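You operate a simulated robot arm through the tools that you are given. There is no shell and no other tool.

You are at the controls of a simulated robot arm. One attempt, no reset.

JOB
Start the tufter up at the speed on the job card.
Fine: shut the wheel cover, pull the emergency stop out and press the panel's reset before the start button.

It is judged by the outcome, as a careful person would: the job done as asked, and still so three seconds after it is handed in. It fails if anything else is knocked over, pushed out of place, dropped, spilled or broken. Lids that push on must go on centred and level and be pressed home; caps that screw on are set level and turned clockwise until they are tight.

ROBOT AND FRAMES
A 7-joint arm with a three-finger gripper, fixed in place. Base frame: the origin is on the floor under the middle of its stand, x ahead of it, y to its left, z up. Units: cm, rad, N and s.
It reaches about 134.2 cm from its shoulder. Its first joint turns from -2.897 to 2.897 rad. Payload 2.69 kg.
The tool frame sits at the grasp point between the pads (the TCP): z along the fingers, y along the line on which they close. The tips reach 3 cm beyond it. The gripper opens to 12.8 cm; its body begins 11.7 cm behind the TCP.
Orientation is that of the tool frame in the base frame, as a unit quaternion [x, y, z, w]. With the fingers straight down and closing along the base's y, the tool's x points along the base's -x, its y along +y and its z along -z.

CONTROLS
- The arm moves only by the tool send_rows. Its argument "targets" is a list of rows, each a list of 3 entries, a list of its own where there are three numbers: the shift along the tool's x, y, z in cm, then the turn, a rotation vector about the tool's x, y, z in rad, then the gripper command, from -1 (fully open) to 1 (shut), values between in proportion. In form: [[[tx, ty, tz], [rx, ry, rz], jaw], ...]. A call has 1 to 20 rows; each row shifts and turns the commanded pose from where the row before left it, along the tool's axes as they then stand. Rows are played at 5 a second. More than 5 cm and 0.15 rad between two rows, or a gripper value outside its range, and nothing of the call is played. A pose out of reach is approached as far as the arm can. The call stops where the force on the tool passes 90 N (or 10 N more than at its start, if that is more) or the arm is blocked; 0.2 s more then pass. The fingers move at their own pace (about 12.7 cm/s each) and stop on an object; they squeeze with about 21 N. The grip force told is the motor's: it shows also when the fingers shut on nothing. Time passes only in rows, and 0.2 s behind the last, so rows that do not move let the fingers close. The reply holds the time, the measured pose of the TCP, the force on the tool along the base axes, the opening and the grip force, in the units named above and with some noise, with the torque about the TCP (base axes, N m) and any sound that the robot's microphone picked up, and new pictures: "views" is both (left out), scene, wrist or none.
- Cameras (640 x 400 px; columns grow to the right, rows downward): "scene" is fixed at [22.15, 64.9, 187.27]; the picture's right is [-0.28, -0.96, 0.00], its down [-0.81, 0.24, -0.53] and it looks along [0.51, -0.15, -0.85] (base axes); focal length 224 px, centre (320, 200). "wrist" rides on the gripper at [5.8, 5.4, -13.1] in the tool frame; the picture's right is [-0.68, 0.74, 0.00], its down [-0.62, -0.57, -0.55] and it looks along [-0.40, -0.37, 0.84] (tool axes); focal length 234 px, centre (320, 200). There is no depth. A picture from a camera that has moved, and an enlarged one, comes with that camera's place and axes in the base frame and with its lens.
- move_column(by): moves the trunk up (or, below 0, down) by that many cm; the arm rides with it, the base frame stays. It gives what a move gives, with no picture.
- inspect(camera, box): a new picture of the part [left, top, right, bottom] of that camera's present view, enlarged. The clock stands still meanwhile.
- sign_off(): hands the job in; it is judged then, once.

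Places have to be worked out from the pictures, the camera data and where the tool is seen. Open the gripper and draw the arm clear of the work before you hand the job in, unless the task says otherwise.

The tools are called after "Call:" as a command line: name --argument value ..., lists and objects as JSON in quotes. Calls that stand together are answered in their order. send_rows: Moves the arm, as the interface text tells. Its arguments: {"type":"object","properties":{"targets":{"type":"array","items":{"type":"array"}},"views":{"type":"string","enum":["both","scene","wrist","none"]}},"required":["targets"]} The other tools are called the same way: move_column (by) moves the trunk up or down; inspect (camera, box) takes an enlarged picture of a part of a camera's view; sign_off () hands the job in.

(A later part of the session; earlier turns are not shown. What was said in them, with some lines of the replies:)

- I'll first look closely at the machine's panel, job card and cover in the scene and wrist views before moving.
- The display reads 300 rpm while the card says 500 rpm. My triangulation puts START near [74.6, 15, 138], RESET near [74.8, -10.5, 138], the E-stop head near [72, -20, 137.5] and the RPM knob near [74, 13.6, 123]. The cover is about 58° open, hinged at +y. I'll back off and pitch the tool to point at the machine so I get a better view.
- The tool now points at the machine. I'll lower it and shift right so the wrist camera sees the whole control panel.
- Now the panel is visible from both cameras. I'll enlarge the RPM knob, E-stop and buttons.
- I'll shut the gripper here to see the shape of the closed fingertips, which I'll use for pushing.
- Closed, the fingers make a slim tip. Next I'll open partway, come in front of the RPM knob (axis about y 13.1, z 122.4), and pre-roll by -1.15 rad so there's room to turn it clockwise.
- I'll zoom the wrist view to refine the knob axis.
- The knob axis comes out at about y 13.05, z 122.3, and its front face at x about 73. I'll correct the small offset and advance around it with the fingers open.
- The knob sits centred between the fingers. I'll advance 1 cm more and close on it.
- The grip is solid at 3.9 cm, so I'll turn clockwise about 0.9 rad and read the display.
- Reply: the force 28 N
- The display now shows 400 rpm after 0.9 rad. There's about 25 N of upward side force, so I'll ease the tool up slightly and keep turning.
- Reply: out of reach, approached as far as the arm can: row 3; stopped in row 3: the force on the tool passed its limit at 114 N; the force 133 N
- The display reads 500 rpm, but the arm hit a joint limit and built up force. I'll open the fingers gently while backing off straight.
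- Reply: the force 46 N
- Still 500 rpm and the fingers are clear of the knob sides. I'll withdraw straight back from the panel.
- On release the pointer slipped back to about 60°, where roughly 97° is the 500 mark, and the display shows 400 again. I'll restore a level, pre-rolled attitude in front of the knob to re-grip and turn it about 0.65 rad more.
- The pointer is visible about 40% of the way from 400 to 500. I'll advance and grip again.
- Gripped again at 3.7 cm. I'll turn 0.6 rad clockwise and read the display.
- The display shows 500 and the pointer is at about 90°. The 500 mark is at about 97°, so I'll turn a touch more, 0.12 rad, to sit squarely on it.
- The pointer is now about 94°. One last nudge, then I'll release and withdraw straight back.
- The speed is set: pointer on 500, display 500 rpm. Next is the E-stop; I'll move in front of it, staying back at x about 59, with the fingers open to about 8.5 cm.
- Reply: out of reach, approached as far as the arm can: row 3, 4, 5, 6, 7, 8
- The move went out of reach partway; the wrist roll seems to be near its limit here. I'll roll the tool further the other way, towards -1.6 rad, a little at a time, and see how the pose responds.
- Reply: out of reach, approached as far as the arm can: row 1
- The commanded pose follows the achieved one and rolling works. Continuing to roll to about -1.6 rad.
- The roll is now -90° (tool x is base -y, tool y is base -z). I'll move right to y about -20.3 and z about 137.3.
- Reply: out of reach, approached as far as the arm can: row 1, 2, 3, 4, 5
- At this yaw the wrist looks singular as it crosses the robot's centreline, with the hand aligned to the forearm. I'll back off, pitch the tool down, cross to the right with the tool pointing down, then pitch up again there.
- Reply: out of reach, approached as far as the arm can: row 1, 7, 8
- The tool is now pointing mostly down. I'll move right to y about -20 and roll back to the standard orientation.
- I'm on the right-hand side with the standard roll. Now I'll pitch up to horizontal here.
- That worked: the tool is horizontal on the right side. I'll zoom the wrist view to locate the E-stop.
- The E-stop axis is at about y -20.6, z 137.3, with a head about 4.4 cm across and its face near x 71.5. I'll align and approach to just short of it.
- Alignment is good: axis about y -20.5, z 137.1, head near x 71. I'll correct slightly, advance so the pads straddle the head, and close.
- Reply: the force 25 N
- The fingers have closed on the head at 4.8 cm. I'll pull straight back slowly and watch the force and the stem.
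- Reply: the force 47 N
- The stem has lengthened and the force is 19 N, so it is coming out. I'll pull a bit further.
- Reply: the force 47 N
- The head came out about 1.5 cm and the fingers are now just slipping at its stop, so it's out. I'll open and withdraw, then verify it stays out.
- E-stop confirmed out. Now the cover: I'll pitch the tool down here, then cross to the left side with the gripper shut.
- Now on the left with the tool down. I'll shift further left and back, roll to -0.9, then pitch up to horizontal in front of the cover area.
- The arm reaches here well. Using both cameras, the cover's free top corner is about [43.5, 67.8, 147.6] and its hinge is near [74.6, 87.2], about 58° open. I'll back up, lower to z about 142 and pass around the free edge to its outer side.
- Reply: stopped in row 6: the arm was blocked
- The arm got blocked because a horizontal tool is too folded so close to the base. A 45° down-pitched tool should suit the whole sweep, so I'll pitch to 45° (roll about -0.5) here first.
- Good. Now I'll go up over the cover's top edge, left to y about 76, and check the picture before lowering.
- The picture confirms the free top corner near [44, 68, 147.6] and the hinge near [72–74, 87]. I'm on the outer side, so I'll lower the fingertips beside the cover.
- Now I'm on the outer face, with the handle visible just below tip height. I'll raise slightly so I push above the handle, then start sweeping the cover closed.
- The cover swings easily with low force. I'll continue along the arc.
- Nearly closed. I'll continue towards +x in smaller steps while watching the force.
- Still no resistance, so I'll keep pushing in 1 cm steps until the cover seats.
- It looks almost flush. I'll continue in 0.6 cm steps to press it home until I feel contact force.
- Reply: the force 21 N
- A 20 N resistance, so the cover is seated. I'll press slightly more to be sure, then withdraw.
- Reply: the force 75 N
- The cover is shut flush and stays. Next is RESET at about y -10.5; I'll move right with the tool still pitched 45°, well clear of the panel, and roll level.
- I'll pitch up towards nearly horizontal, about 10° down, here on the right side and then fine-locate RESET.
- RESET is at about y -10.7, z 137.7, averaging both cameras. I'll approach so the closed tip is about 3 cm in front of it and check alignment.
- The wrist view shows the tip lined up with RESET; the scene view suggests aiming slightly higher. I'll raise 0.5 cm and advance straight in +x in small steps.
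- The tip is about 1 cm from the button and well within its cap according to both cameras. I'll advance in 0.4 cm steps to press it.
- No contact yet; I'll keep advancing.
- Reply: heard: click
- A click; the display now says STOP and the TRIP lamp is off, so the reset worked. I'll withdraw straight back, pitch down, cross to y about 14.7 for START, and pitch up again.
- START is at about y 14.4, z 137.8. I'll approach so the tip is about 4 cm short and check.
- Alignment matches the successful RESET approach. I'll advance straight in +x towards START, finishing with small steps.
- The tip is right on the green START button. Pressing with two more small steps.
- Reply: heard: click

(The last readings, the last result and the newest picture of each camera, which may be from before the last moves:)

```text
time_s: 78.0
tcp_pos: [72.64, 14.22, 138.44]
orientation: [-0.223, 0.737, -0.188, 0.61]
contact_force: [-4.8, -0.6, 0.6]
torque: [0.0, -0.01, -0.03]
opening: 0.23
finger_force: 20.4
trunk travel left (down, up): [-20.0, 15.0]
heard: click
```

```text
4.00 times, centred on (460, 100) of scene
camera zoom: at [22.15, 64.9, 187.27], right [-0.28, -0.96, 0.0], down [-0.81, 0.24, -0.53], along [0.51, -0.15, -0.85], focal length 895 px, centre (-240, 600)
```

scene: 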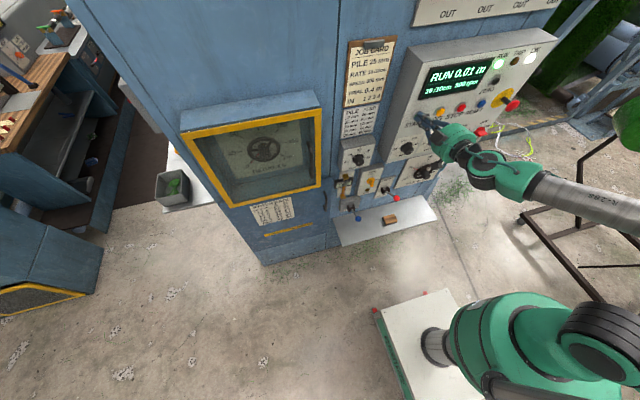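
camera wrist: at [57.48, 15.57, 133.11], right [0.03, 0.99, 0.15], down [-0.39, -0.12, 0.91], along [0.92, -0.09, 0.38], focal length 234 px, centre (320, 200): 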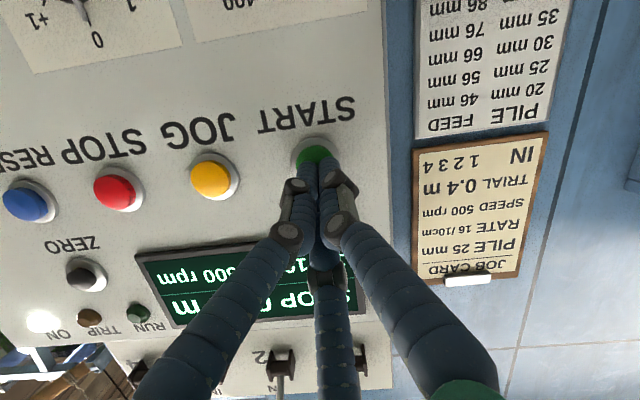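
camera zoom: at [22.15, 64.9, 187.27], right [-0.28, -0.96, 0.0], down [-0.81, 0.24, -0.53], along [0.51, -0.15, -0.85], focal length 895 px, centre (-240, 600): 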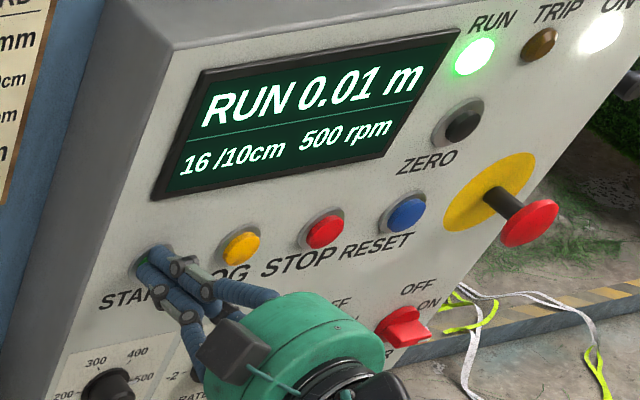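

A click: RUN at 500 rpm and the RUN lamp is lit. I'll withdraw straight back, then open the gripper well clear of the panel.

Call:
send_rows --targets '[[[0.74, 0.466, -4.72], [0, 0, 0], 1], [[0.74, 0.466, -4.72], [0, 0, 0], 1], [[0.74, 0.466, -4.72], [0, 0, 0], 1], [[0.74, 0.466, -4.72], [0, 0, 0], 1], [[0, 0, 0], [0, 0, 0], 0], [[0, 0, 0], [0, 0, 0], -1], [[0, 0, 0], [0, 0, 0], -1]]' --views "both"

Call:
inspect --camera "scene" --box '[380, 50, 540, 170]'

Call:
inspect --camera "scene" --box '[150, 80, 350, 260]'

```text
time_s: 79.6
tcp_pos: [53.3, 14.24, 138.44]
orientation: [-0.222, 0.737, -0.189, 0.61]
contact_force: [0.1, 0.5, 0.5]
torque: [0.02, -0.01, -0.01]
opening: 12.82
finger_force: 0.0
trunk travel left (down, up): [-20.0, 15.0]
camera wrist: at [39.01, 15.55, 132.99], right [0.03, 0.99, 0.15], down [-0.39, -0.12, 0.91], along [0.92, -0.09, 0.38], focal length 234 px, centre (320, 200)
```

scene: 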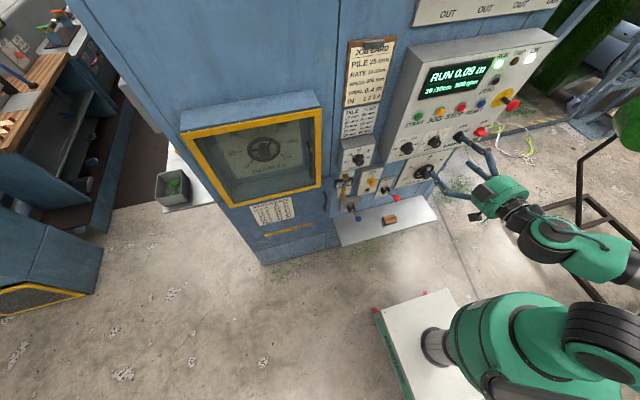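
wrist: 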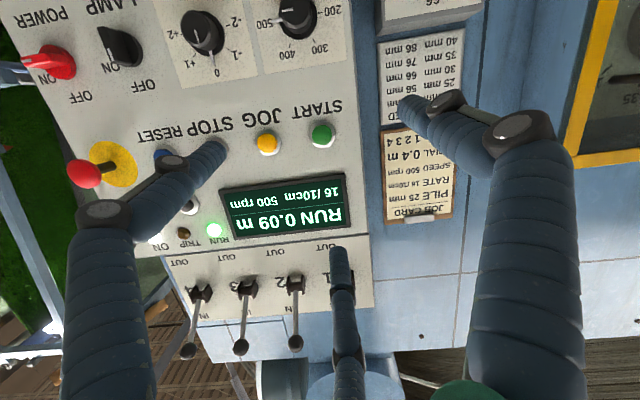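

```text
3.33 times, centred on (460, 110) of scene
camera zoom: at [22.15, 64.9, 187.27], right [-0.28, -0.96, 0.0], down [-0.81, 0.24, -0.53], along [0.51, -0.15, -0.85], focal length 746 px, centre (-147, 500)
```

zoom: 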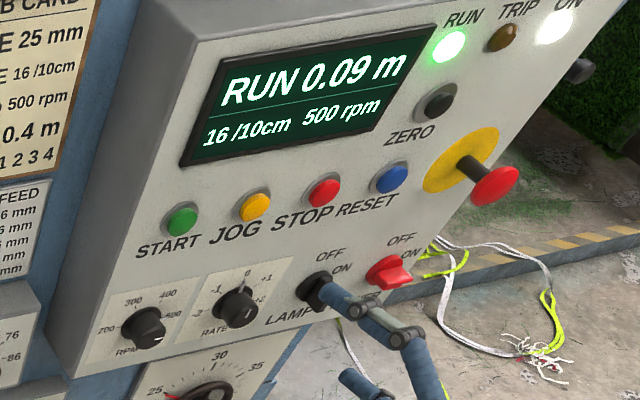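

```text
2.22 times, centred on (250, 170) of scene
camera zoom: at [22.15, 64.9, 187.27], right [-0.28, -0.96, 0.0], down [-0.81, 0.24, -0.53], along [0.51, -0.15, -0.85], focal length 497 px, centre (476, 267)
```

zoom: 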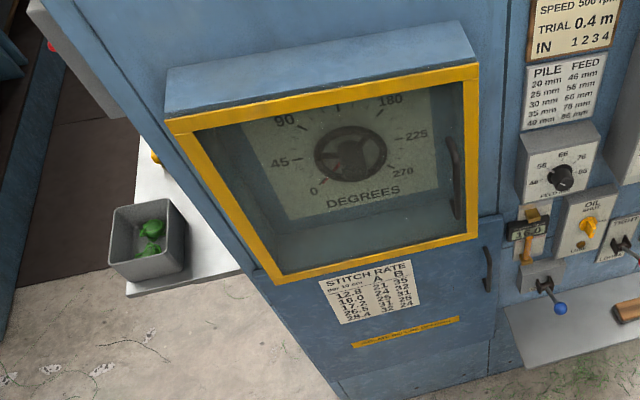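

The tufter is running at 500 rpm (RUN lamp on, TRIP off) with the cover shut and the E-stop out. The gripper is open and clear of the machine, so I'm handing the job in.

Call:
sign_off

```text
The job is handed in.
```

The tufter is running at 500 rpm, the speed on the job card. The RUN lamp is lit and the TRIP lamp is off.

1. **Speed:** I turned the RPM knob from 300 to 500. It slipped back on the first try, so I re-gripped it and set it on the 500 mark. During that first try the arm reached a joint limit and pushed on the knob with about 114 N. I saw no damage afterwards.
2. **Emergency stop:** I pulled it out about 1.5 cm, and it stayed out.
3. **Wheel cover:** I swung it shut and pressed it home. It sits flush and stayed closed when I let go.
4. **Reset:** I pressed it after the stop and cover were done. It clicked, and the display changed from TRIP to STOP.
5. **Start:** I pressed it last. It clicked, and the display went to RUN at 500 rpm.

The arm is drawn back with the gripper open. I saw nothing else moved or knocked over. I handed the job in with the display reading 0.09 m and did not watch the machine after that. I did not act on the 0.4 m trial length on the card, since you only asked for the start-up.
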